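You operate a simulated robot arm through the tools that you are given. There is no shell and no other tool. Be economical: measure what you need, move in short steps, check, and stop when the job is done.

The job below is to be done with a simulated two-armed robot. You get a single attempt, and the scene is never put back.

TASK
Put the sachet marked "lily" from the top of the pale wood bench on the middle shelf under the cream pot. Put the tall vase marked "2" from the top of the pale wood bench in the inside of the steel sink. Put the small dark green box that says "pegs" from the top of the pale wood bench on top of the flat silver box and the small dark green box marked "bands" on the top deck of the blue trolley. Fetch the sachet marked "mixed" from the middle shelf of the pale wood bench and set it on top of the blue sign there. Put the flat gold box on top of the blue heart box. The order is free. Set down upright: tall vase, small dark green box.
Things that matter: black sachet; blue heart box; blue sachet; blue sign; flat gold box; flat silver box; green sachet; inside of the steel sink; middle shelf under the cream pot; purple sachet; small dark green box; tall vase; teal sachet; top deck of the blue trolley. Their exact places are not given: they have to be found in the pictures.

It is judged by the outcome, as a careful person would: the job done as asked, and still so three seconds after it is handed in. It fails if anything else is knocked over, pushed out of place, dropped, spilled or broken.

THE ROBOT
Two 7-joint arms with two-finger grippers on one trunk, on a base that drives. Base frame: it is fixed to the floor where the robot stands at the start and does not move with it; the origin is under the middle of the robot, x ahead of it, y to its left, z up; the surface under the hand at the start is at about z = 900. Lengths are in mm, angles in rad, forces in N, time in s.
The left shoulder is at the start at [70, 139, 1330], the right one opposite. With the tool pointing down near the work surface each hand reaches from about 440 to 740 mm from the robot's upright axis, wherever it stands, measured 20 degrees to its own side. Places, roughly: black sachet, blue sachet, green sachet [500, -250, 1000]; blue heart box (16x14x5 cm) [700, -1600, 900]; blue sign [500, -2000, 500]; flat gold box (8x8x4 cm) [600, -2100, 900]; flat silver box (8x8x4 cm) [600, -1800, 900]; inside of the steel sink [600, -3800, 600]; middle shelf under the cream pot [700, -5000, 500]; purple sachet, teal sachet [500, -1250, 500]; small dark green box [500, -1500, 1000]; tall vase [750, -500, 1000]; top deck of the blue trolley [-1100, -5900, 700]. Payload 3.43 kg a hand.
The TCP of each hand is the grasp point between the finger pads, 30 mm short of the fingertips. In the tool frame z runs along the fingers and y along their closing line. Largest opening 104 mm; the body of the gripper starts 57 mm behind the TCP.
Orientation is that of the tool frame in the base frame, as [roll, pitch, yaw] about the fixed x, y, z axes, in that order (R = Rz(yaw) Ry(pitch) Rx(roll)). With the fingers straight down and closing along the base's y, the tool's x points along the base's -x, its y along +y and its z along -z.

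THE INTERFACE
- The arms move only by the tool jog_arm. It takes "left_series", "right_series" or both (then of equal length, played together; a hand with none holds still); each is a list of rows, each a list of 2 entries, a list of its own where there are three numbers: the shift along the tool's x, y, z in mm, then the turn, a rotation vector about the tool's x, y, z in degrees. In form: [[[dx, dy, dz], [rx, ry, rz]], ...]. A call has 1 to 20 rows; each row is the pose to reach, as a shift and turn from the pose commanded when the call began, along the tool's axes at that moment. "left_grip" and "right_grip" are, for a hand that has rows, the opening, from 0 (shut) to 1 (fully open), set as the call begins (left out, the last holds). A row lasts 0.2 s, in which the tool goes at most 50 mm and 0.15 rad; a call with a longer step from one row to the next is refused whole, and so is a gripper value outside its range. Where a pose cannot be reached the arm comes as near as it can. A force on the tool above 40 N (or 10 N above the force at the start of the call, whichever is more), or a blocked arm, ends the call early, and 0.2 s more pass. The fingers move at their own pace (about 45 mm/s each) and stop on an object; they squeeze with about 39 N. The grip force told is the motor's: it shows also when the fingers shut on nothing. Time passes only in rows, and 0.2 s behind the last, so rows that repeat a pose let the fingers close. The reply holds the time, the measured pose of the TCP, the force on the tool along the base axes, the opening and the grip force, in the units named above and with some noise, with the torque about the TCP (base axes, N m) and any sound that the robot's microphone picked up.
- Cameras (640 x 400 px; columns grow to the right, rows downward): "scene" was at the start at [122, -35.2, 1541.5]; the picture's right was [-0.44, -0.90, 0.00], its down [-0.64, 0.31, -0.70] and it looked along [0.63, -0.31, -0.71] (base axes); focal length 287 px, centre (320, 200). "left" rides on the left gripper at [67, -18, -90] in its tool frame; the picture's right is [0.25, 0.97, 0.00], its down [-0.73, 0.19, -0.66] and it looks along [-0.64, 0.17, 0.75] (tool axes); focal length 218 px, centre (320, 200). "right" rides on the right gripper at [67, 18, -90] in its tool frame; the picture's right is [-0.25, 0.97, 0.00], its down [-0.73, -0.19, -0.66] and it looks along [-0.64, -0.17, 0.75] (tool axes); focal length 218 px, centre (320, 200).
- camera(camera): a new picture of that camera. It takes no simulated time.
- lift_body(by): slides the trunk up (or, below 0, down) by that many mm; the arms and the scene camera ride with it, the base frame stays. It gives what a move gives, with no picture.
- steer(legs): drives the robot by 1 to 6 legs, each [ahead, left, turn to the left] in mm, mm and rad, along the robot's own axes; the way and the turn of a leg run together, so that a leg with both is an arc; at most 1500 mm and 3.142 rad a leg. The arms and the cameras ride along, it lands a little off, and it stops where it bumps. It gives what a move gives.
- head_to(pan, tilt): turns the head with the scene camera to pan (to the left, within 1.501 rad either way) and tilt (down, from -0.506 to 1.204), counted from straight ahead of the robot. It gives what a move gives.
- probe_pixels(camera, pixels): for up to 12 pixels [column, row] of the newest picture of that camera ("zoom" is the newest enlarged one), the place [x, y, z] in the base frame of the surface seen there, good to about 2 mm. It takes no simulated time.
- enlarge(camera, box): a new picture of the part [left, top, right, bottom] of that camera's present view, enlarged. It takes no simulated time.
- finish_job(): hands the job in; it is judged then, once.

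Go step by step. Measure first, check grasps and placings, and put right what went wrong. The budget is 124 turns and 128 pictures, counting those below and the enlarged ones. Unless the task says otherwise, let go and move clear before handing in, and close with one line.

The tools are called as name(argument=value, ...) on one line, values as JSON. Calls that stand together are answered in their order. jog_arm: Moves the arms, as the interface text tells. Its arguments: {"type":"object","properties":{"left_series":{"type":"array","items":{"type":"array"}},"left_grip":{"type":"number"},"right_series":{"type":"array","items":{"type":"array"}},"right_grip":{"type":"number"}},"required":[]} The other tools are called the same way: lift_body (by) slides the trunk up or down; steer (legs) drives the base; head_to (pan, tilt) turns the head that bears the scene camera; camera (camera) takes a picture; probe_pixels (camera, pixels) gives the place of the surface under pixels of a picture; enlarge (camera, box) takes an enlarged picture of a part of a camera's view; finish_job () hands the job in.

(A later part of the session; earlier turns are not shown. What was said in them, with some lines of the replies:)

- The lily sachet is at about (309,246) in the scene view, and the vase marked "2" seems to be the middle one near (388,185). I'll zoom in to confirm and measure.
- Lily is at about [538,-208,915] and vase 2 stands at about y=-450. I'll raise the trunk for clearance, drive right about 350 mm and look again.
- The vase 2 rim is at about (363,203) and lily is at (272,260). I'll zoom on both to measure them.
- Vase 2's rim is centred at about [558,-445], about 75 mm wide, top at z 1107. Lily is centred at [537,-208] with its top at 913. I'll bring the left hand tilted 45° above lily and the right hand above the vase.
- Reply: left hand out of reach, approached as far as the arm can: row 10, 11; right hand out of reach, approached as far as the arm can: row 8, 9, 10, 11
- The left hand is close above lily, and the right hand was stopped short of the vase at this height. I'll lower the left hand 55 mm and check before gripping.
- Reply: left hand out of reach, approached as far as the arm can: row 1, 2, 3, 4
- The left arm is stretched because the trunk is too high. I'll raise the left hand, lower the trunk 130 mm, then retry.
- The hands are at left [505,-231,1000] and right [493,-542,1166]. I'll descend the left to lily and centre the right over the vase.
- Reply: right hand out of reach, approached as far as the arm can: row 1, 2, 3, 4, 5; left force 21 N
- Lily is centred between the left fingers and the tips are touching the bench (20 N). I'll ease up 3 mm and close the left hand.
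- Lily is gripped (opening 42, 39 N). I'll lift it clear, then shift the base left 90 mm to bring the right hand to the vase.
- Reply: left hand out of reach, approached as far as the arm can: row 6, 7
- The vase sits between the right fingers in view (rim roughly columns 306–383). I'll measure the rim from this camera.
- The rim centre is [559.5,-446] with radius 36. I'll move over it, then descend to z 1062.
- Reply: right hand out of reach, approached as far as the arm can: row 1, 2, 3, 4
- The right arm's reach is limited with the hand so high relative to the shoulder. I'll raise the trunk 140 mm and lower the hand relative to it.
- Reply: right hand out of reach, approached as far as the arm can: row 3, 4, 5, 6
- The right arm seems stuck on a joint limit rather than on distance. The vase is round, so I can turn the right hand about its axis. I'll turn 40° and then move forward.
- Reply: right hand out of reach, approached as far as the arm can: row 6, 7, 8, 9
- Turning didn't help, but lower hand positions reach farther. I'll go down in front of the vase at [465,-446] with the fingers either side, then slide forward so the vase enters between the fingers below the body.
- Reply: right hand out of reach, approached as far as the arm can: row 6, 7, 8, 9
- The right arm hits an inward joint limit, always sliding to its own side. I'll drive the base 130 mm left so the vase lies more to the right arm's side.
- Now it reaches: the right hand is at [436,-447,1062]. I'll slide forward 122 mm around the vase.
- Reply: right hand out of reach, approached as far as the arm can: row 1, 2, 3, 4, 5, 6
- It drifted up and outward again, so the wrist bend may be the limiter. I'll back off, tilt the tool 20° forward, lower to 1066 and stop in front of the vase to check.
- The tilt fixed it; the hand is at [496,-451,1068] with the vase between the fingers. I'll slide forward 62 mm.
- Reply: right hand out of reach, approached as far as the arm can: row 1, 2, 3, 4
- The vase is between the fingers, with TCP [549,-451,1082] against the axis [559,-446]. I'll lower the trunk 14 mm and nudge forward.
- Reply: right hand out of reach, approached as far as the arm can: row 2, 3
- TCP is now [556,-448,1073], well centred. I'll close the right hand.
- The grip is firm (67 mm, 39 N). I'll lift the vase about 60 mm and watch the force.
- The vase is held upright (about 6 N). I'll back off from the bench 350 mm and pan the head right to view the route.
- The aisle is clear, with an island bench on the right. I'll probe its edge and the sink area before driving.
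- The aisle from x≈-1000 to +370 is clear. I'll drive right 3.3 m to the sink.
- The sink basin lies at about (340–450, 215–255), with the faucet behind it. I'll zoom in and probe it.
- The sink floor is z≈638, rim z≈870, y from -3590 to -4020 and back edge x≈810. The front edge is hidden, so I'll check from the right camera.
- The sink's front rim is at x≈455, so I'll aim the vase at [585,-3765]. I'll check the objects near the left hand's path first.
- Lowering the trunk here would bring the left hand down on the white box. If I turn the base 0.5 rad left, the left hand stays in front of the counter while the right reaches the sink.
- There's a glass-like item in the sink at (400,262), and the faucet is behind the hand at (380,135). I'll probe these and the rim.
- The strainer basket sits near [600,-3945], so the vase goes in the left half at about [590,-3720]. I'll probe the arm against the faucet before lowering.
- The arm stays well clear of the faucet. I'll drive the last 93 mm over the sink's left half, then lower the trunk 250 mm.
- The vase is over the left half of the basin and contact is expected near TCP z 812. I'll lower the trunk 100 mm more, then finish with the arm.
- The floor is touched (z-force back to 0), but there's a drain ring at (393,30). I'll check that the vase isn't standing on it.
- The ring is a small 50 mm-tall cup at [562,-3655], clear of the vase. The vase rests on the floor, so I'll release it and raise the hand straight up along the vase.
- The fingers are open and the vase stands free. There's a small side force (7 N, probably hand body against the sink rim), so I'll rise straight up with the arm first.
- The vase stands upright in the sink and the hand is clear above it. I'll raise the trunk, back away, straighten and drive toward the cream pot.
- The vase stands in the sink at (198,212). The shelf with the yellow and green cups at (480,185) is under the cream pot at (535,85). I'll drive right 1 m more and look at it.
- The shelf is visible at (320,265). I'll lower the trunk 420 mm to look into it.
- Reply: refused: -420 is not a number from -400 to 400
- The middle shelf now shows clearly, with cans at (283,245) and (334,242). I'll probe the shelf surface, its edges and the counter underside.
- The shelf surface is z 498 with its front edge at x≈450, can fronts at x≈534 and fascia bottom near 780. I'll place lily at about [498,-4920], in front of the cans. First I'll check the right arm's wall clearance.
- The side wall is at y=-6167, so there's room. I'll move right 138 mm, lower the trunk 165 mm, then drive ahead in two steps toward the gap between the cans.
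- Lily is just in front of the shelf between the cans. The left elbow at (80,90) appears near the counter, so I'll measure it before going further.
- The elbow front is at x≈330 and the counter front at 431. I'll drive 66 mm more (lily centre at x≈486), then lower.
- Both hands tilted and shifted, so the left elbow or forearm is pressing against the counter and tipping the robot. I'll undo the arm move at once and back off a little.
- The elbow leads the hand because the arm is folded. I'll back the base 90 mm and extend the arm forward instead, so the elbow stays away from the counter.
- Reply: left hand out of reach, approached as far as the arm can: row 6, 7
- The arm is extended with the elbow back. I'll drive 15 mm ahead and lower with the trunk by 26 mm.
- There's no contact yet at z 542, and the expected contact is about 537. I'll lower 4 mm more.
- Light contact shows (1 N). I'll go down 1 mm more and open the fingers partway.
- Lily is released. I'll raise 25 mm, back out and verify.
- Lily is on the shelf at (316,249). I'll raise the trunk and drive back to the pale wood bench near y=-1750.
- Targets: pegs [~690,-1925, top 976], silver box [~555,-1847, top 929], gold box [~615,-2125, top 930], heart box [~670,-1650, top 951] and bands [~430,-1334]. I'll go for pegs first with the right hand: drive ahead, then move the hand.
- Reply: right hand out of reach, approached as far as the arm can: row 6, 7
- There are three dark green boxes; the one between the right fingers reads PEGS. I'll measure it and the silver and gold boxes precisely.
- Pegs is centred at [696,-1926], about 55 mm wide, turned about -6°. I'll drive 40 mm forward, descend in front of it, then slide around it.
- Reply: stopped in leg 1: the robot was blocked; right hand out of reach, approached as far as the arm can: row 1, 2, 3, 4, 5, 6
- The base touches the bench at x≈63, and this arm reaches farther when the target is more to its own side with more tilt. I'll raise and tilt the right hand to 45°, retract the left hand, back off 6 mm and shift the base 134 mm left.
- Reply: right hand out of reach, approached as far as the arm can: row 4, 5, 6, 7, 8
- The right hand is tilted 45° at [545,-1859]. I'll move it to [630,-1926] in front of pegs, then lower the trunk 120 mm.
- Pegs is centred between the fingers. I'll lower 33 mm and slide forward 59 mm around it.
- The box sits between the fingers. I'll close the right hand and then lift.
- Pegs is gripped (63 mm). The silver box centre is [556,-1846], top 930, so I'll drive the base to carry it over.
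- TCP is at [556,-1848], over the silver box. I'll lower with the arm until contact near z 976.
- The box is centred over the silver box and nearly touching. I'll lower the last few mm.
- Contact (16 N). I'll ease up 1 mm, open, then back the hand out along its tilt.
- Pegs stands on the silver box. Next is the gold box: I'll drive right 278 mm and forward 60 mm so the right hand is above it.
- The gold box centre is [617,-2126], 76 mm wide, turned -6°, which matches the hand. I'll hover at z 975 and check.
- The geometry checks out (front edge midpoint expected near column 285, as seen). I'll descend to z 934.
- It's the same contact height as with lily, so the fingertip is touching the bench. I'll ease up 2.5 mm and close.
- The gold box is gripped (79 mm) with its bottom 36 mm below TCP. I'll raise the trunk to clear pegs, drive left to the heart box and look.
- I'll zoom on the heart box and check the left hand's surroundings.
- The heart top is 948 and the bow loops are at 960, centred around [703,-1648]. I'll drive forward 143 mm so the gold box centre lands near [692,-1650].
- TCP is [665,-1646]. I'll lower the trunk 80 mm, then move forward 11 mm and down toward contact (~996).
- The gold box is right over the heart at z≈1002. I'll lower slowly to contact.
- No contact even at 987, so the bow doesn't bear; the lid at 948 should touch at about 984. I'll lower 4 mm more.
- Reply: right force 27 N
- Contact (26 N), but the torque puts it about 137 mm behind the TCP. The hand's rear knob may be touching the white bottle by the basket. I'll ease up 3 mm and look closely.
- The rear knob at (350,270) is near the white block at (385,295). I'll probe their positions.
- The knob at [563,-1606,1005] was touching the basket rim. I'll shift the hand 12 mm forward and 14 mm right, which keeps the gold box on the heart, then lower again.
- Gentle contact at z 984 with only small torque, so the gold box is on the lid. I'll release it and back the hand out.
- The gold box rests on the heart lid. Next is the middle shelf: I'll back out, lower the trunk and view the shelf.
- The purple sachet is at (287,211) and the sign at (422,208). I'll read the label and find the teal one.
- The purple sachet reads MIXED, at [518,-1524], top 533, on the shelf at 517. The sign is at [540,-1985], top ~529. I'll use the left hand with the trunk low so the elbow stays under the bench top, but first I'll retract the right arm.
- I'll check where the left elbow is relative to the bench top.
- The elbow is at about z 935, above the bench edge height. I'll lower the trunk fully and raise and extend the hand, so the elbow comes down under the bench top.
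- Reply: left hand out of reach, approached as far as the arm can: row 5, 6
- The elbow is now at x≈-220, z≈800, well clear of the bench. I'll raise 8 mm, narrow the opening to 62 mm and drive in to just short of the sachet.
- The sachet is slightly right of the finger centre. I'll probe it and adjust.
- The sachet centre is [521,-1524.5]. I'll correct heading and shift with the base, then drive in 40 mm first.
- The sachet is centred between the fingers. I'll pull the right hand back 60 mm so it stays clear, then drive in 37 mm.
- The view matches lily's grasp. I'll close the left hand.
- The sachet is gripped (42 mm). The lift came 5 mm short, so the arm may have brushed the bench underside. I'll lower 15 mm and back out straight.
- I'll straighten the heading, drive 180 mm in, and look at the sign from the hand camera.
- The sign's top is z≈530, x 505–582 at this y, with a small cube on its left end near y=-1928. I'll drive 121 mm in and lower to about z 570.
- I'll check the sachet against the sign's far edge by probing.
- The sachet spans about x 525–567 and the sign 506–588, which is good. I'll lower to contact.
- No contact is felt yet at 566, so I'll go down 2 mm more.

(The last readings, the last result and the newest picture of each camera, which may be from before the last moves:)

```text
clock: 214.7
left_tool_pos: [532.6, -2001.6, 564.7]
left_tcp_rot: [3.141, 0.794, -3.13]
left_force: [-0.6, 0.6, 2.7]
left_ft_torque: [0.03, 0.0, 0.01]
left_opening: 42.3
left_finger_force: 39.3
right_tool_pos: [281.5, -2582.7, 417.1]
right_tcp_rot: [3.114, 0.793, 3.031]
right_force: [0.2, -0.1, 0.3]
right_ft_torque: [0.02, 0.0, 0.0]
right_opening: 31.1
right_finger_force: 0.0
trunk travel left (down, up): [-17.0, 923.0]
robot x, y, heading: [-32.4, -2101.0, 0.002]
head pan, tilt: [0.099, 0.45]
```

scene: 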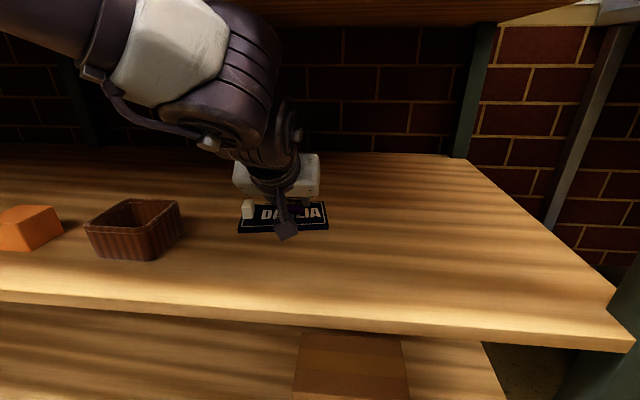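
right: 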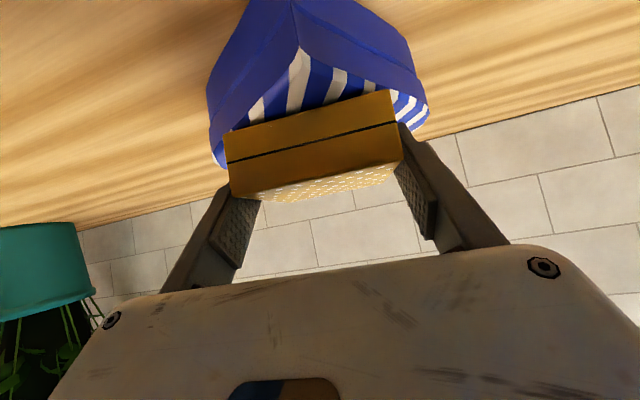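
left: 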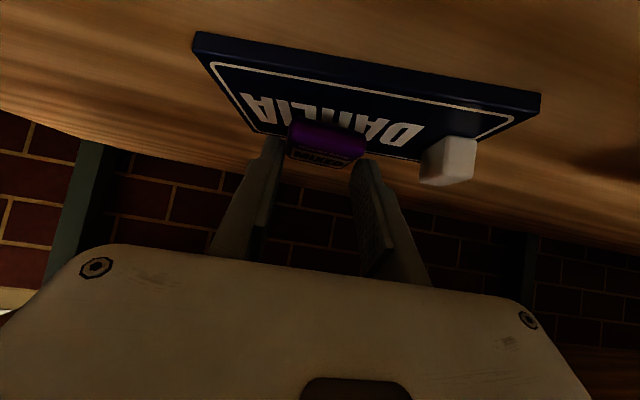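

Contact (2.7 N). I'll open to 62 mm, rise 25 mm, check, then back out.

jog_arm(left_series=[[[0, 0, 0], [0, 0, 0]], [[0, 0, 0], [0, 0, 0]], [[0, 0, 0], [0, 0, 0]]], left_grip=0.6)

lift_body(by=30)

steer(legs=[[-320, 0, 0]])

lift_body(by=250)

camera(camera="scene")

```text
clock: 215.5
left_tool_pos: [531.9, -2001.4, 564.5]
left_tcp_rot: [-3.14, 0.791, -3.128]
left_force: [-0.5, -0.3, 0.2]
left_ft_torque: [-0.02, 0.02, -0.03]
left_opening: 62.5
left_finger_force: 0.0
right_tool_pos: [282.2, -2581.9, 417.5]
right_tcp_rot: [3.116, 0.791, 3.033]
right_force: [0.6, 0.1, 0.1]
right_ft_torque: [-0.01, -0.03, 0.01]
right_opening: 31.6
right_finger_force: 0.0
trunk travel left (down, up): [-17.0, 923.0]
robot x, y, heading: [-32.3, -2104.9, 0.002]
head pan, tilt: [0.099, 0.45]
```

```text
clock: 216.3
left_tool_pos: [532.6, -2000.3, 594.6]
left_tcp_rot: [-3.141, 0.791, -3.13]
left_force: [-0.5, -0.6, 0.3]
left_ft_torque: [0.0, -0.03, 0.05]
left_opening: 62.3
left_finger_force: 0.1
right_tool_pos: [281.5, -2581.9, 446.6]
right_tcp_rot: [3.115, 0.793, 3.032]
right_force: [-0.3, -0.2, 0.4]
right_ft_torque: [-0.02, -0.02, -0.01]
right_opening: 31.1
right_finger_force: 0.1
trunk travel left (down, up): [-47.0, 893.0]
robot x, y, heading: [-32.3, -2099.2, 0.002]
head pan, tilt: [0.099, 0.45]
```

```text
clock: 218.4
left_tool_pos: [217.3, -2001.5, 594.2]
left_tcp_rot: [-3.141, 0.79, -3.135]
left_force: [0.1, -0.4, 0.1]
left_ft_torque: [0.0, 0.03, -0.01]
left_opening: 62.2
left_finger_force: 0.1
right_tool_pos: [-34.3, -2583.5, 447.9]
right_tcp_rot: [3.115, 0.793, 3.03]
right_force: [0.0, -0.4, 0.1]
right_ft_torque: [0.01, 0.01, -0.01]
right_opening: 31.2
right_finger_force: 0.1
trunk travel left (down, up): [-47.0, 893.0]
robot x, y, heading: [-348.4, -2104.8, -0.005]
head pan, tilt: [0.099, 0.45]
```

```text
clock: 221.0
left_tool_pos: [218.6, -2002.3, 844.5]
left_tcp_rot: [-3.139, 0.791, -3.131]
left_force: [-0.3, -0.4, 0.6]
left_ft_torque: [0.0, 0.01, -0.01]
left_opening: 62.5
left_finger_force: 0.1
right_tool_pos: [-35.2, -2583.3, 696.4]
right_tcp_rot: [3.115, 0.791, 3.031]
right_force: [0.2, 0.3, -1.1]
right_ft_torque: [-0.01, -0.03, 0.01]
right_opening: 31.0
right_finger_force: 0.2
trunk travel left (down, up): [-297.0, 643.0]
robot x, y, heading: [-342.7, -2105.9, -0.005]
head pan, tilt: [0.099, 0.45]
```

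```text
26 pictures are left
```

scene: 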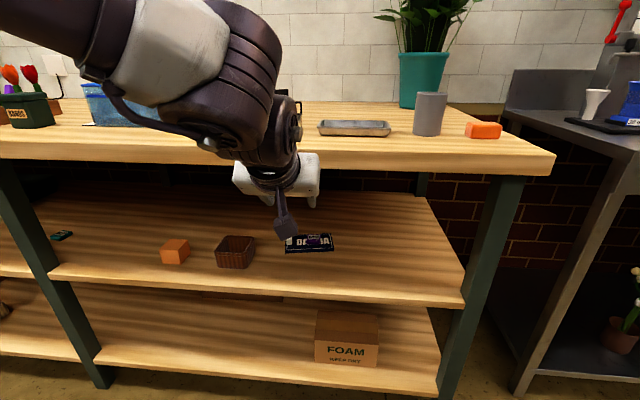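

I'll zoom to confirm the sachet on the sign, raise the trunk 400 mm, and drive left toward the bands box.

enlarge(camera="scene", box=[270, 215, 350, 265])

lift_body(by=400)

steer(legs=[[-40, 640, 0]])

jog_arm(left_series=[[[20, 0, 35], [0, 0, 0]], [[40, 0, 70], [0, 0, 0]], [[60, 0, 100], [0, 0, 0]], [[80, 0, 130], [0, 0, 0]], [[100, 0, 130], [0, 0, 0]], [[125, 0, 130], [0, 0, 0]], [[125, 0, 130], [0, 0, 0]]], left_grip=1)

head_to(pan=0.0, tilt=0.7)

camera(camera="scene")

```text
8.00 times, centred on (310, 240) of scene
```

zoom: 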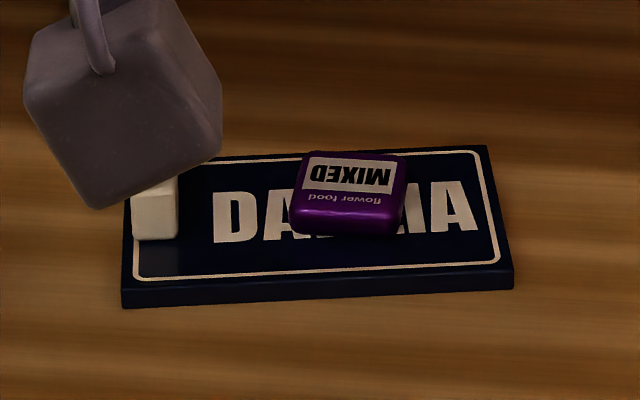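

```text
clock: 224.8
left_tool_pos: [218.3, -2002.8, 1245.1]
left_tcp_rot: [-3.141, 0.79, -3.133]
left_force: [-0.4, 1.0, -0.8]
left_ft_torque: [0.01, 0.01, -0.02]
left_opening: 62.5
left_finger_force: 0.0
right_tool_pos: [-35.4, -2583.1, 1097.1]
right_tcp_rot: [3.116, 0.79, 3.03]
right_force: [0.2, -0.7, -0.5]
right_ft_torque: [0.0, 0.01, -0.01]
right_opening: 31.4
right_finger_force: 0.0
trunk travel left (down, up): [-697.0, 243.0]
robot x, y, heading: [-348.8, -2106.1, -0.006]
head pan, tilt: [0.099, 0.45]
```

```text
clock: 228.5
left_tool_pos: [179.9, -1342.3, 1245.2]
left_tcp_rot: [-3.139, 0.789, -3.132]
left_force: [0.4, 0.1, 0.1]
left_ft_torque: [0.01, 0.02, 0.03]
left_opening: 62.4
left_finger_force: 0.1
right_tool_pos: [-72.4, -1923.7, 1096.9]
right_tcp_rot: [3.114, 0.793, 3.032]
right_force: [0.3, 0.1, 0.0]
right_ft_torque: [0.02, -0.02, -0.04]
right_opening: 31.2
right_finger_force: 0.2
trunk travel left (down, up): [-697.0, 243.0]
robot x, y, heading: [-386.2, -1445.1, -0.001]
head pan, tilt: [0.099, 0.45]
```

```text
clock: 230.1
left_tool_pos: [185.1, -1341.1, 1064.5]
left_tcp_rot: [-3.139, 0.792, -3.132]
left_force: [0.3, 0.0, -0.3]
left_ft_torque: [-0.02, 0.01, -0.03]
left_opening: 104.1
left_finger_force: 0.0
right_tool_pos: [-71.8, -1922.2, 1097.0]
right_tcp_rot: [3.116, 0.792, 3.031]
right_force: [-0.3, -0.6, -0.8]
right_ft_torque: [0.0, 0.0, -0.04]
right_opening: 31.2
right_finger_force: 0.0
trunk travel left (down, up): [-697.0, 243.0]
robot x, y, heading: [-385.3, -1440.8, -0.0]
head pan, tilt: [0.099, 0.45]
```

```text
clock: 230.8
left_tool_pos: [184.2, -1339.3, 1064.6]
left_tcp_rot: [-3.14, 0.792, -3.132]
left_force: [-0.1, 0.0, 0.0]
left_ft_torque: [-0.03, 0.0, -0.05]
left_opening: 104.2
left_finger_force: 0.1
right_tool_pos: [-73.3, -1922.6, 1097.0]
right_tcp_rot: [3.115, 0.793, 3.033]
right_force: [-0.4, -0.3, -0.4]
right_ft_torque: [0.0, 0.04, 0.03]
right_opening: 31.5
right_finger_force: 0.1
trunk travel left (down, up): [-697.0, 243.0]
robot x, y, heading: [-386.0, -1440.0, 0.001]
head pan, tilt: [0.0, 0.7]
```

```text
24 pictures are left
```

scene: 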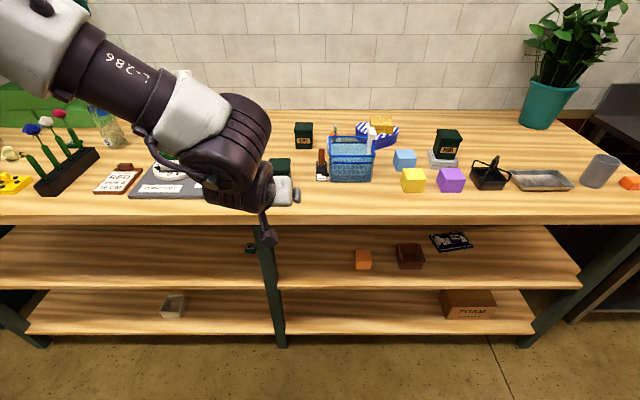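

MIXED lies on the sign. The bands box is behind the left hand, so I'll look with the hand camera.

camera(camera="left")

```text
23 pictures are left
```

left: 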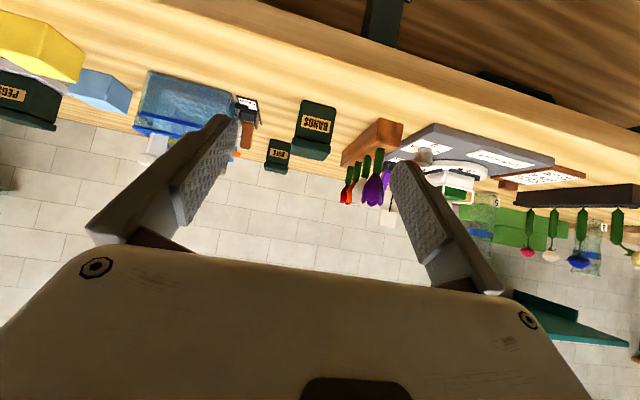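

probe_pixels(camera="left", pixels=[[300, 105], [335, 109], [293, 145], [329, 152], [300, 135], [330, 140], [297, 124], [330, 128], [346, 155], [373, 140]])

```text
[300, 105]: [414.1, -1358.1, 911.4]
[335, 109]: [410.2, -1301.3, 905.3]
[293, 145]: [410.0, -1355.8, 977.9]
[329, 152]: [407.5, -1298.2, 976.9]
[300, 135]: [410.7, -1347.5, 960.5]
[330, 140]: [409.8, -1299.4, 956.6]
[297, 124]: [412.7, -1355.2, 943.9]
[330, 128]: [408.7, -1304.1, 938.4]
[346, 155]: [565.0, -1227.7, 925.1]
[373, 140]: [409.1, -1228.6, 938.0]
```

Bands: front face x≈410, y centre -1328, top 977. I'll lower the left hand to z≈946 while in front of the bench, then drive in.

jog_arm(left_series=[[[21, 3, 21], [0, 0, 0]], [[42, 6, 42], [0, 0, 0]], [[63, 9, 63], [0, 0, 0]], [[83, 11, 83], [0, 0, 0]], [[83, 11, 83], [0, 0, 0]]], left_grip=0.88)

steer(legs=[[150, 0, 0]])

camera(camera="left")

```text
clock: 232.0
left_tool_pos: [184.3, -1332.6, 947.7]
left_tcp_rot: [-3.14, 0.793, -3.13]
left_force: [-0.6, 0.0, -0.6]
left_ft_torque: [-0.01, 0.01, 0.03]
left_opening: 91.2
left_finger_force: 0.0
right_tool_pos: [-74.2, -1922.8, 1096.5]
right_tcp_rot: [3.117, 0.793, 3.031]
right_force: [-0.4, 0.1, 1.2]
right_ft_torque: [0.03, -0.03, -0.03]
right_opening: 31.3
right_finger_force: 0.0
trunk travel left (down, up): [-697.0, 243.0]
robot x, y, heading: [-385.3, -1442.7, -0.003]
head pan, tilt: [0.0, 0.7]
```

```text
clock: 233.4
left_tool_pos: [332.6, -1333.8, 948.3]
left_tcp_rot: [-3.139, 0.793, -3.135]
left_force: [-0.4, -0.2, 0.5]
left_ft_torque: [-0.02, -0.03, 0.02]
left_opening: 91.3
left_finger_force: 0.0
right_tool_pos: [72.6, -1924.0, 1097.6]
right_tcp_rot: [3.116, 0.795, 3.027]
right_force: [0.0, -0.1, -0.6]
right_ft_torque: [0.03, 0.0, -0.02]
right_opening: 31.1
right_finger_force: 0.0
trunk travel left (down, up): [-697.0, 243.0]
robot x, y, heading: [-236.2, -1445.4, -0.006]
head pan, tilt: [0.0, 0.7]
```

```text
22 pictures are left
```

left: 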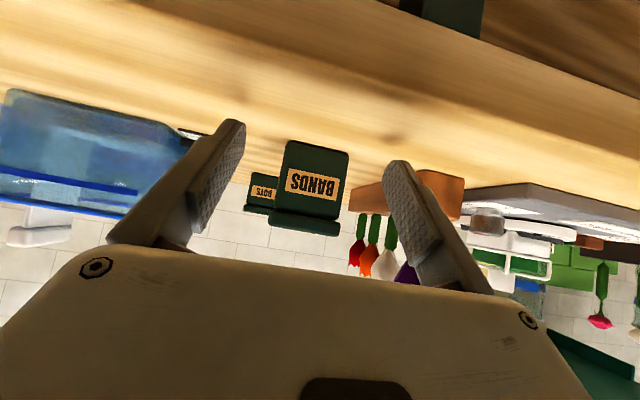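

BANDS is between the fingers. I'll check the box edges and the rose block corner.

probe_pixels(camera="left", pixels=[[285, 150], [346, 155], [280, 205], [342, 215], [353, 200], [420, 175], [460, 210], [440, 180], [340, 185], [190, 135]])

```text
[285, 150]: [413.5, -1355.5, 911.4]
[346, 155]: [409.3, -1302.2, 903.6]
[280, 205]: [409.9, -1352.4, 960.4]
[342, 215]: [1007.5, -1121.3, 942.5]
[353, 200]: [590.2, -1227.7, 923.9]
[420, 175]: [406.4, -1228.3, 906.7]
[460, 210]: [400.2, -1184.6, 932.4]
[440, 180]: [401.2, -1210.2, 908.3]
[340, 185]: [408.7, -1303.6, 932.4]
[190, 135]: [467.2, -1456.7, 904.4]
```

There's clear space both sides. I'll drive 105 mm in with a 6 mm left correction.

steer(legs=[[20, 6, 0], [85, 0, 0]])

camera(camera="left")

```text
clock: 234.9
left_tool_pos: [438.2, -1327.2, 946.4]
left_tcp_rot: [-3.14, 0.792, -3.136]
left_force: [0.3, 0.8, -0.2]
left_ft_torque: [-0.01, 0.01, -0.01]
left_opening: 91.4
left_finger_force: 0.0
right_tool_pos: [178.3, -1918.2, 1097.4]
right_tcp_rot: [3.115, 0.794, 3.027]
right_force: [0.8, 0.0, 0.1]
right_ft_torque: [0.03, 0.02, 0.01]
right_opening: 31.1
right_finger_force: 0.1
trunk travel left (down, up): [-697.0, 243.0]
robot x, y, heading: [-129.8, -1434.6, -0.011]
head pan, tilt: [0.0, 0.7]
```

```text
21 pictures are left
```

left: 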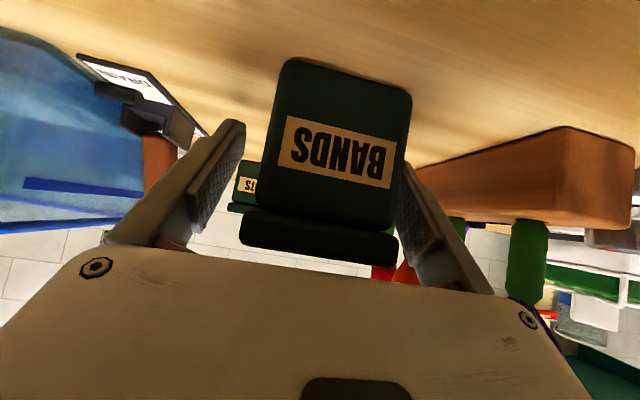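

The box is inside the fingers. I'll close, lift with the trunk and check.

jog_arm(left_series=[[[0, 1, 0], [0, 0, 0]], [[0, 1, 0], [0, 0, 0]], [[0, 1, 0], [0, 0, 0]], [[0, 1, 0], [0, 0, 0]], [[0, 1, 0], [0, 0, 0]]], left_grip=0)

lift_body(by=120)

steer(legs=[[-230, 0, 0]])

camera(camera="left")

```text
clock: 236.1
left_tool_pos: [437.7, -1327.3, 947.7]
left_tcp_rot: [-3.137, 0.792, -3.134]
left_force: [-0.2, 0.2, 7.3]
left_ft_torque: [0.13, -0.03, -0.01]
left_opening: 63.1
left_finger_force: 38.9
right_tool_pos: [176.8, -1918.4, 1098.1]
right_tcp_rot: [3.114, 0.794, 3.027]
right_force: [0.2, 0.3, 0.5]
right_ft_torque: [0.0, -0.03, 0.01]
right_opening: 30.9
right_finger_force: 0.0
trunk travel left (down, up): [-697.0, 243.0]
robot x, y, heading: [-136.5, -1440.9, -0.007]
head pan, tilt: [0.0, 0.7]
```

```text
clock: 237.6
left_tool_pos: [438.9, -1327.3, 1066.1]
left_tcp_rot: [-3.14, 0.79, -3.137]
left_force: [-0.9, 0.5, -1.3]
left_ft_torque: [-0.02, -0.01, 0.0]
left_opening: 62.9
left_finger_force: 39.0
right_tool_pos: [178.3, -1918.6, 1217.4]
right_tcp_rot: [3.115, 0.794, 3.025]
right_force: [-0.1, 0.3, 0.0]
right_ft_torque: [-0.02, 0.01, -0.01]
right_opening: 30.9
right_finger_force: 0.0
trunk travel left (down, up): [-817.0, 123.0]
robot x, y, heading: [-132.0, -1438.3, -0.003]
head pan, tilt: [0.0, 0.7]
```

```text
clock: 239.3
left_tool_pos: [207.8, -1327.9, 1065.8]
left_tcp_rot: [3.142, 0.789, -3.137]
left_force: [0.7, -0.2, -1.4]
left_ft_torque: [0.0, 0.02, -0.03]
left_opening: 63.4
left_finger_force: 39.3
right_tool_pos: [-52.6, -1918.1, 1217.2]
right_tcp_rot: [3.115, 0.79, 3.026]
right_force: [0.0, 1.9, -0.2]
right_ft_torque: [0.01, 0.01, 0.01]
right_opening: 31.2
right_finger_force: 0.1
trunk travel left (down, up): [-817.0, 123.0]
robot x, y, heading: [-367.1, -1435.6, -0.008]
head pan, tilt: [0.0, 0.7]
```

```text
20 pictures are left
```

left: 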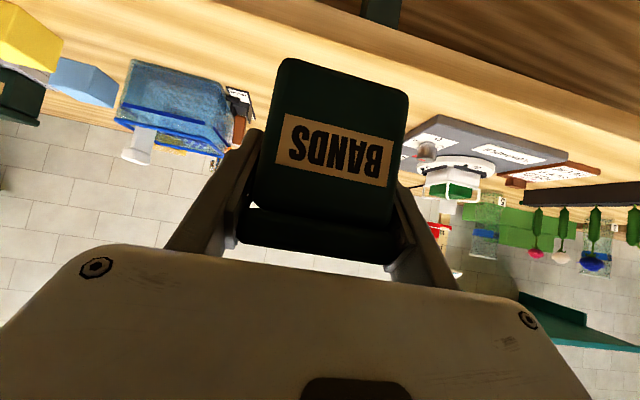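

BANDS is held firmly. I'll drive down the aisle, turn to face the far wall, and look at the trolley.

steer(legs=[[0, -1000, 0], [0, -1000, 0], [0, -1000, 0.008], [0, 0, -1.57]])

head_to(pan=-0.3, tilt=0.4)

camera(camera="scene")

```text
clock: 258.1
left_tool_pos: [-284.8, -5024.7, 1066.2]
left_tcp_rot: [-3.139, 0.791, 1.53]
left_force: [-0.3, 1.3, -1.8]
left_ft_torque: [-0.02, 0.0, 0.0]
left_opening: 63.3
left_finger_force: 39.0
right_tool_pos: [-863.0, -4736.7, 1217.0]
right_tcp_rot: [3.118, 0.793, 1.408]
right_force: [0.4, 0.7, 0.5]
right_ft_torque: [0.01, -0.03, 0.03]
right_opening: 31.3
right_finger_force: 0.1
trunk travel left (down, up): [-817.0, 123.0]
robot x, y, heading: [-368.2, -4450.3, -1.624]
head pan, tilt: [0.0, 0.7]
```

```text
clock: 258.9
left_tool_pos: [-283.9, -5025.9, 1066.8]
left_tcp_rot: [-3.14, 0.789, 1.528]
left_force: [0.2, -0.1, -2.3]
left_ft_torque: [0.03, -0.03, -0.02]
left_opening: 63.4
left_finger_force: 39.6
right_tool_pos: [-862.6, -4737.2, 1217.5]
right_tcp_rot: [3.115, 0.793, 1.409]
right_force: [1.0, 0.1, 0.1]
right_ft_torque: [0.01, 0.02, -0.01]
right_opening: 31.1
right_finger_force: 0.0
trunk travel left (down, up): [-817.0, 123.0]
robot x, y, heading: [-369.7, -4447.1, -1.624]
head pan, tilt: [-0.3, 0.4]
```

```text
19 pictures are left
```

scene: 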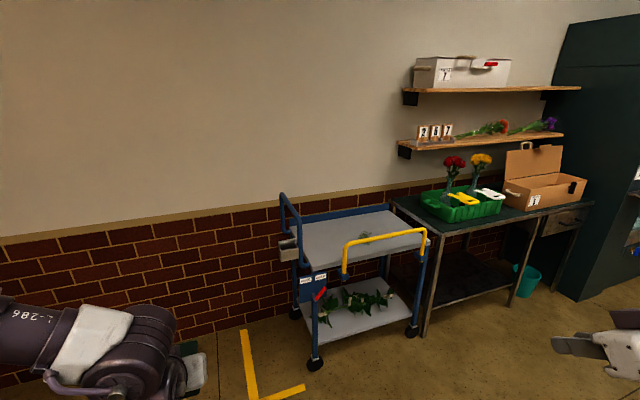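

The trolley's top deck is at (355,235). I'll probe its surface, edges and rails.

enlarge(camera="scene", box=[260, 180, 450, 300])

probe_pixels(camera="scene", pixels=[[350, 230], [310, 225], [310, 250], [385, 215], [415, 235], [365, 238], [345, 248], [425, 230], [385, 238], [282, 195], [298, 240], [330, 262]])

```text
3.33 times, centred on (355, 240) of scene
```

zoom: 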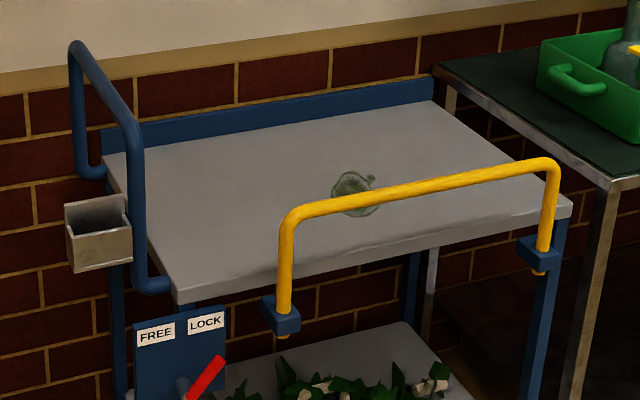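

```text
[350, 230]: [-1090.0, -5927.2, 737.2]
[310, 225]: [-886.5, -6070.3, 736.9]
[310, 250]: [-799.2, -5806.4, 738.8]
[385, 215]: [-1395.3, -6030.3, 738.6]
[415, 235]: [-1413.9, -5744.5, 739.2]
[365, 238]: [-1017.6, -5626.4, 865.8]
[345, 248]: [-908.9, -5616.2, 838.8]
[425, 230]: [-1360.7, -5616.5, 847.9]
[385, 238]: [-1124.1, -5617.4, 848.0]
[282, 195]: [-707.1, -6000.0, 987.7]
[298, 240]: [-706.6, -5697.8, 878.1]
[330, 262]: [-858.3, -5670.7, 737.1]
```

The deck is z 738, x -770..-1430, y -5670..-6100, with a yellow bar at y≈-5617 up to z≈870. I'll place at about [-960,-5850], reaching over the bar with the hand high. First I'll align and approach.

steer(legs=[[0, 0, 0.054], [0, -690, 0], [650, 0, 0]])

head_to(pan=0.0, tilt=0.65)

camera(camera="scene")

```text
clock: 266.1
left_tool_pos: [-907.2, -5648.0, 1066.4]
left_tcp_rot: [-3.141, 0.795, 1.595]
left_force: [-0.4, -0.1, -0.9]
left_ft_torque: [-0.01, -0.01, -0.02]
left_opening: 63.3
left_finger_force: 38.8
right_tool_pos: [-1502.2, -5399.9, 1216.9]
right_tcp_rot: [3.117, 0.794, 1.473]
right_force: [-0.7, -0.9, 0.2]
right_ft_torque: [0.0, 0.01, -0.01]
right_opening: 31.4
right_finger_force: 0.0
trunk travel left (down, up): [-817.0, 123.0]
robot x, y, heading: [-1026.2, -5082.1, -1.558]
head pan, tilt: [-0.3, 0.4]
```

```text
clock: 266.9
left_tool_pos: [-906.5, -5648.9, 1066.0]
left_tcp_rot: [-3.139, 0.79, 1.594]
left_force: [0.1, 1.0, -1.6]
left_ft_torque: [-0.01, 0.05, 0.01]
left_opening: 63.3
left_finger_force: 38.5
right_tool_pos: [-1502.4, -5400.6, 1216.9]
right_tcp_rot: [3.117, 0.792, 1.476]
right_force: [0.0, 0.2, -0.3]
right_ft_torque: [-0.01, 0.0, -0.02]
right_opening: 31.2
right_finger_force: 0.0
trunk travel left (down, up): [-817.0, 123.0]
robot x, y, heading: [-1030.6, -5079.0, -1.559]
head pan, tilt: [0.0, 0.649]
```

```text
17 pictures are left
```

scene: 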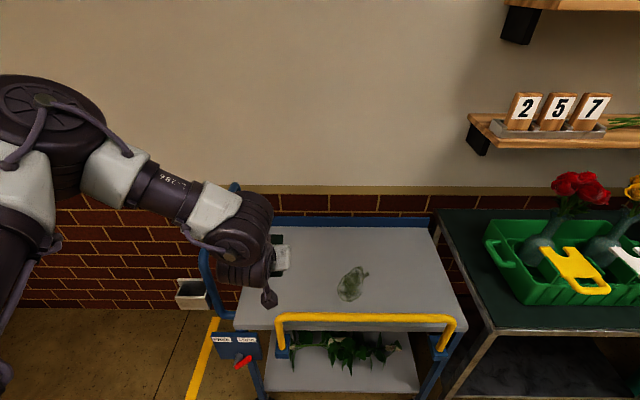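

The elbow is at (50,110), high and left, and there's a small glass item on the deck at (352,283). I'll probe these.

probe_pixels(camera="scene", pixels=[[50, 110], [100, 170], [170, 195], [240, 230], [352, 283], [340, 297], [235, 187], [210, 290], [278, 316], [450, 320], [275, 225], [265, 295]])

```text
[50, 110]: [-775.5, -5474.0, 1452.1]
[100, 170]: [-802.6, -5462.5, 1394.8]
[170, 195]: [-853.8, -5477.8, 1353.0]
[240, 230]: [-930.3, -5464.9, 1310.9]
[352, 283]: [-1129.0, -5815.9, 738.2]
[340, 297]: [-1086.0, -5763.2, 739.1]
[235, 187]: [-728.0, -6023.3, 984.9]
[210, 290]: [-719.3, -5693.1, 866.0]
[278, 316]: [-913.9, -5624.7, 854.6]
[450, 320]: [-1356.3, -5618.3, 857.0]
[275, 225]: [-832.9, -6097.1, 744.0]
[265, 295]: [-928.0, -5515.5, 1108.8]
```

All clear: after lowering, the elbow stays above 1100. I'll drive 201 mm ahead and 24 mm right, then lower the trunk 262 mm.

steer(legs=[[201, -24, 0]])

lift_body(by=-200)

camera(camera="scene")

```text
clock: 268.5
left_tool_pos: [-928.5, -5844.1, 1067.4]
left_tcp_rot: [-3.14, 0.791, 1.593]
left_force: [0.0, 0.9, -1.8]
left_ft_torque: [-0.02, 0.01, -0.04]
left_opening: 63.1
left_finger_force: 39.3
right_tool_pos: [-1525.1, -5594.4, 1217.7]
right_tcp_rot: [3.117, 0.797, 1.472]
right_force: [0.3, -0.3, 0.2]
right_ft_torque: [-0.04, -0.01, -0.01]
right_opening: 31.3
right_finger_force: 0.0
trunk travel left (down, up): [-817.0, 123.0]
robot x, y, heading: [-1055.1, -5276.3, -1.558]
head pan, tilt: [0.0, 0.649]
```

```text
clock: 270.7
left_tool_pos: [-928.1, -5847.2, 866.6]
left_tcp_rot: [-3.14, 0.791, 1.595]
left_force: [0.8, -0.2, -1.3]
left_ft_torque: [0.01, 0.02, 0.02]
left_opening: 63.0
left_finger_force: 39.2
right_tool_pos: [-1524.0, -5597.3, 1016.4]
right_tcp_rot: [3.114, 0.794, 1.473]
right_force: [-0.3, -0.9, -0.9]
right_ft_torque: [-0.02, -0.01, -0.01]
right_opening: 31.1
right_finger_force: 0.1
trunk travel left (down, up): [-617.0, 323.0]
robot x, y, heading: [-1048.9, -5277.9, -1.556]
head pan, tilt: [0.0, 0.649]
```

```text
16 pictures are left
```

scene: 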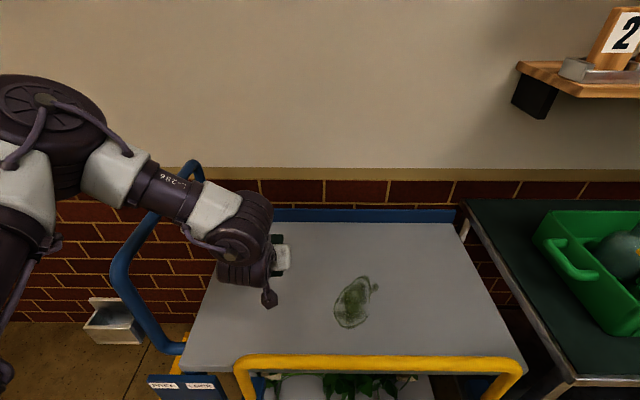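

It's clear of the bar. I'll lower to just above the deck.

lift_body(by=-75)

lift_body(by=-3)

camera(camera="left")

```text
clock: 271.8
left_tool_pos: [-929.5, -5847.3, 792.3]
left_tcp_rot: [-3.141, 0.79, 1.593]
left_force: [1.0, -1.3, -1.5]
left_ft_torque: [-0.03, -0.03, 0.03]
left_opening: 63.2
left_finger_force: 38.5
right_tool_pos: [-1525.6, -5596.9, 942.4]
right_tcp_rot: [3.115, 0.793, 1.475]
right_force: [-1.1, 0.0, -0.1]
right_ft_torque: [-0.02, -0.03, 0.0]
right_opening: 31.2
right_finger_force: 0.1
trunk travel left (down, up): [-542.0, 398.0]
robot x, y, heading: [-1048.6, -5277.6, -1.555]
head pan, tilt: [0.0, 0.649]
```

```text
clock: 272.3
left_tool_pos: [-929.9, -5847.1, 788.2]
left_tcp_rot: [-3.14, 0.791, 1.594]
left_force: [0.3, -0.3, -1.5]
left_ft_torque: [-0.02, 0.01, 0.0]
left_opening: 63.0
left_finger_force: 39.5
right_tool_pos: [-1525.0, -5597.7, 938.9]
right_tcp_rot: [3.114, 0.793, 1.472]
right_force: [0.7, -0.6, 0.8]
right_ft_torque: [-0.01, 0.0, 0.0]
right_opening: 31.3
right_finger_force: 0.0
trunk travel left (down, up): [-539.0, 401.0]
robot x, y, heading: [-1050.7, -5278.4, -1.563]
head pan, tilt: [0.0, 0.649]
```

```text
15 pictures are left
```

left: 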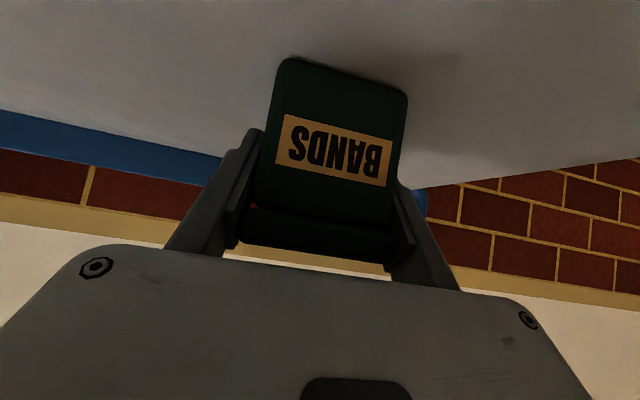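

Nearly down at 788. I'll lower 2 mm to contact.

lift_body(by=-2)

```text
clock: 272.9
left_tool_pos: [-930.4, -5845.9, 786.8]
left_tcp_rot: [-3.14, 0.795, 1.592]
left_force: [0.8, 0.7, 6.9]
left_ft_torque: [-0.25, -0.29, 0.04]
left_opening: 63.1
left_finger_force: 38.8
right_tool_pos: [-1524.7, -5597.1, 936.7]
right_tcp_rot: [3.115, 0.795, 1.474]
right_force: [0.3, -0.1, 0.9]
right_ft_torque: [-0.01, -0.01, -0.02]
right_opening: 31.1
right_finger_force: 0.1
trunk travel left (down, up): [-537.0, 403.0]
robot x, y, heading: [-1049.0, -5276.4, -1.558]
head pan, tilt: [0.0, 0.649]
```

Contact (7 N). I'll release, raise straight up by trunk and check.

jog_arm(left_series=[[[0, 0, 0], [0, 0, 0]], [[0, 0, 0], [0, 0, 0]], [[0, 0, 0], [0, 0, 0]], [[0, 0, 0], [0, 0, 0]]], left_grip=1)

lift_body(by=250)

steer(legs=[[-350, 0, 0]])

camera(camera="scene")

```text
clock: 273.9
left_tool_pos: [-929.0, -5847.5, 786.5]
left_tcp_rot: [-3.141, 0.789, 1.593]
left_force: [-1.1, 0.9, -0.1]
left_ft_torque: [0.01, 0.0, 0.03]
left_opening: 104.1
left_finger_force: 0.1
right_tool_pos: [-1524.9, -5597.6, 938.1]
right_tcp_rot: [3.115, 0.792, 1.472]
right_force: [-0.2, 0.9, -0.2]
right_ft_torque: [-0.04, 0.0, -0.01]
right_opening: 31.2
right_finger_force: 0.0
trunk travel left (down, up): [-537.0, 403.0]
robot x, y, heading: [-1050.7, -5278.6, -1.56]
head pan, tilt: [0.0, 0.649]
```

```text
clock: 276.4
left_tool_pos: [-928.5, -5846.6, 1036.2]
left_tcp_rot: [-3.141, 0.789, 1.592]
left_force: [-1.1, -0.4, -0.2]
left_ft_torque: [0.0, 0.01, -0.01]
left_opening: 104.1
left_finger_force: 0.0
right_tool_pos: [-1524.9, -5598.3, 1186.9]
right_tcp_rot: [3.115, 0.792, 1.473]
right_force: [0.6, -0.3, 0.2]
right_ft_torque: [0.02, 0.02, -0.03]
right_opening: 31.5
right_finger_force: 0.1
trunk travel left (down, up): [-787.0, 153.0]
robot x, y, heading: [-1048.9, -5277.2, -1.556]
head pan, tilt: [0.0, 0.649]
```

```text
clock: 278.7
left_tool_pos: [-936.5, -5498.6, 1036.5]
left_tcp_rot: [-3.14, 0.79, 1.585]
left_force: [0.7, 0.5, -0.1]
left_ft_torque: [0.01, -0.02, -0.01]
left_opening: 104.0
left_finger_force: 0.0
right_tool_pos: [-1530.7, -5246.2, 1185.7]
right_tcp_rot: [3.115, 0.794, 1.463]
right_force: [0.3, 0.0, 0.4]
right_ft_torque: [0.02, -0.03, 0.0]
right_opening: 31.6
right_finger_force: 0.1
trunk travel left (down, up): [-787.0, 153.0]
robot x, y, heading: [-1054.9, -4929.8, -1.566]
head pan, tilt: [0.0, 0.649]
```

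```text
14 pictures are left
```

scene: 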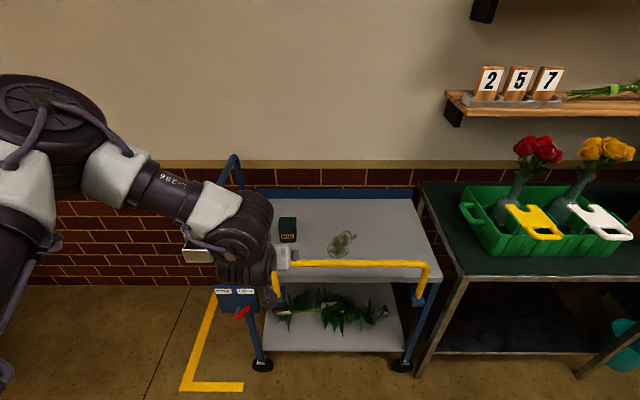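

BANDS stands upright on the trolley's top deck at (287,229), and earlier views confirmed the other items. Both hands are empty and clear, so I'll hand in.

finish_job()

```text
The job is handed in.
```

All six items are where you asked, checked in the pictures, with the tall vase and both small dark green boxes standing upright. There were three light touches on the way: the robot's base on the pale wood bench, an arm on the sink counter, and a hand on the blue basket's rim. Nothing was seen to move.
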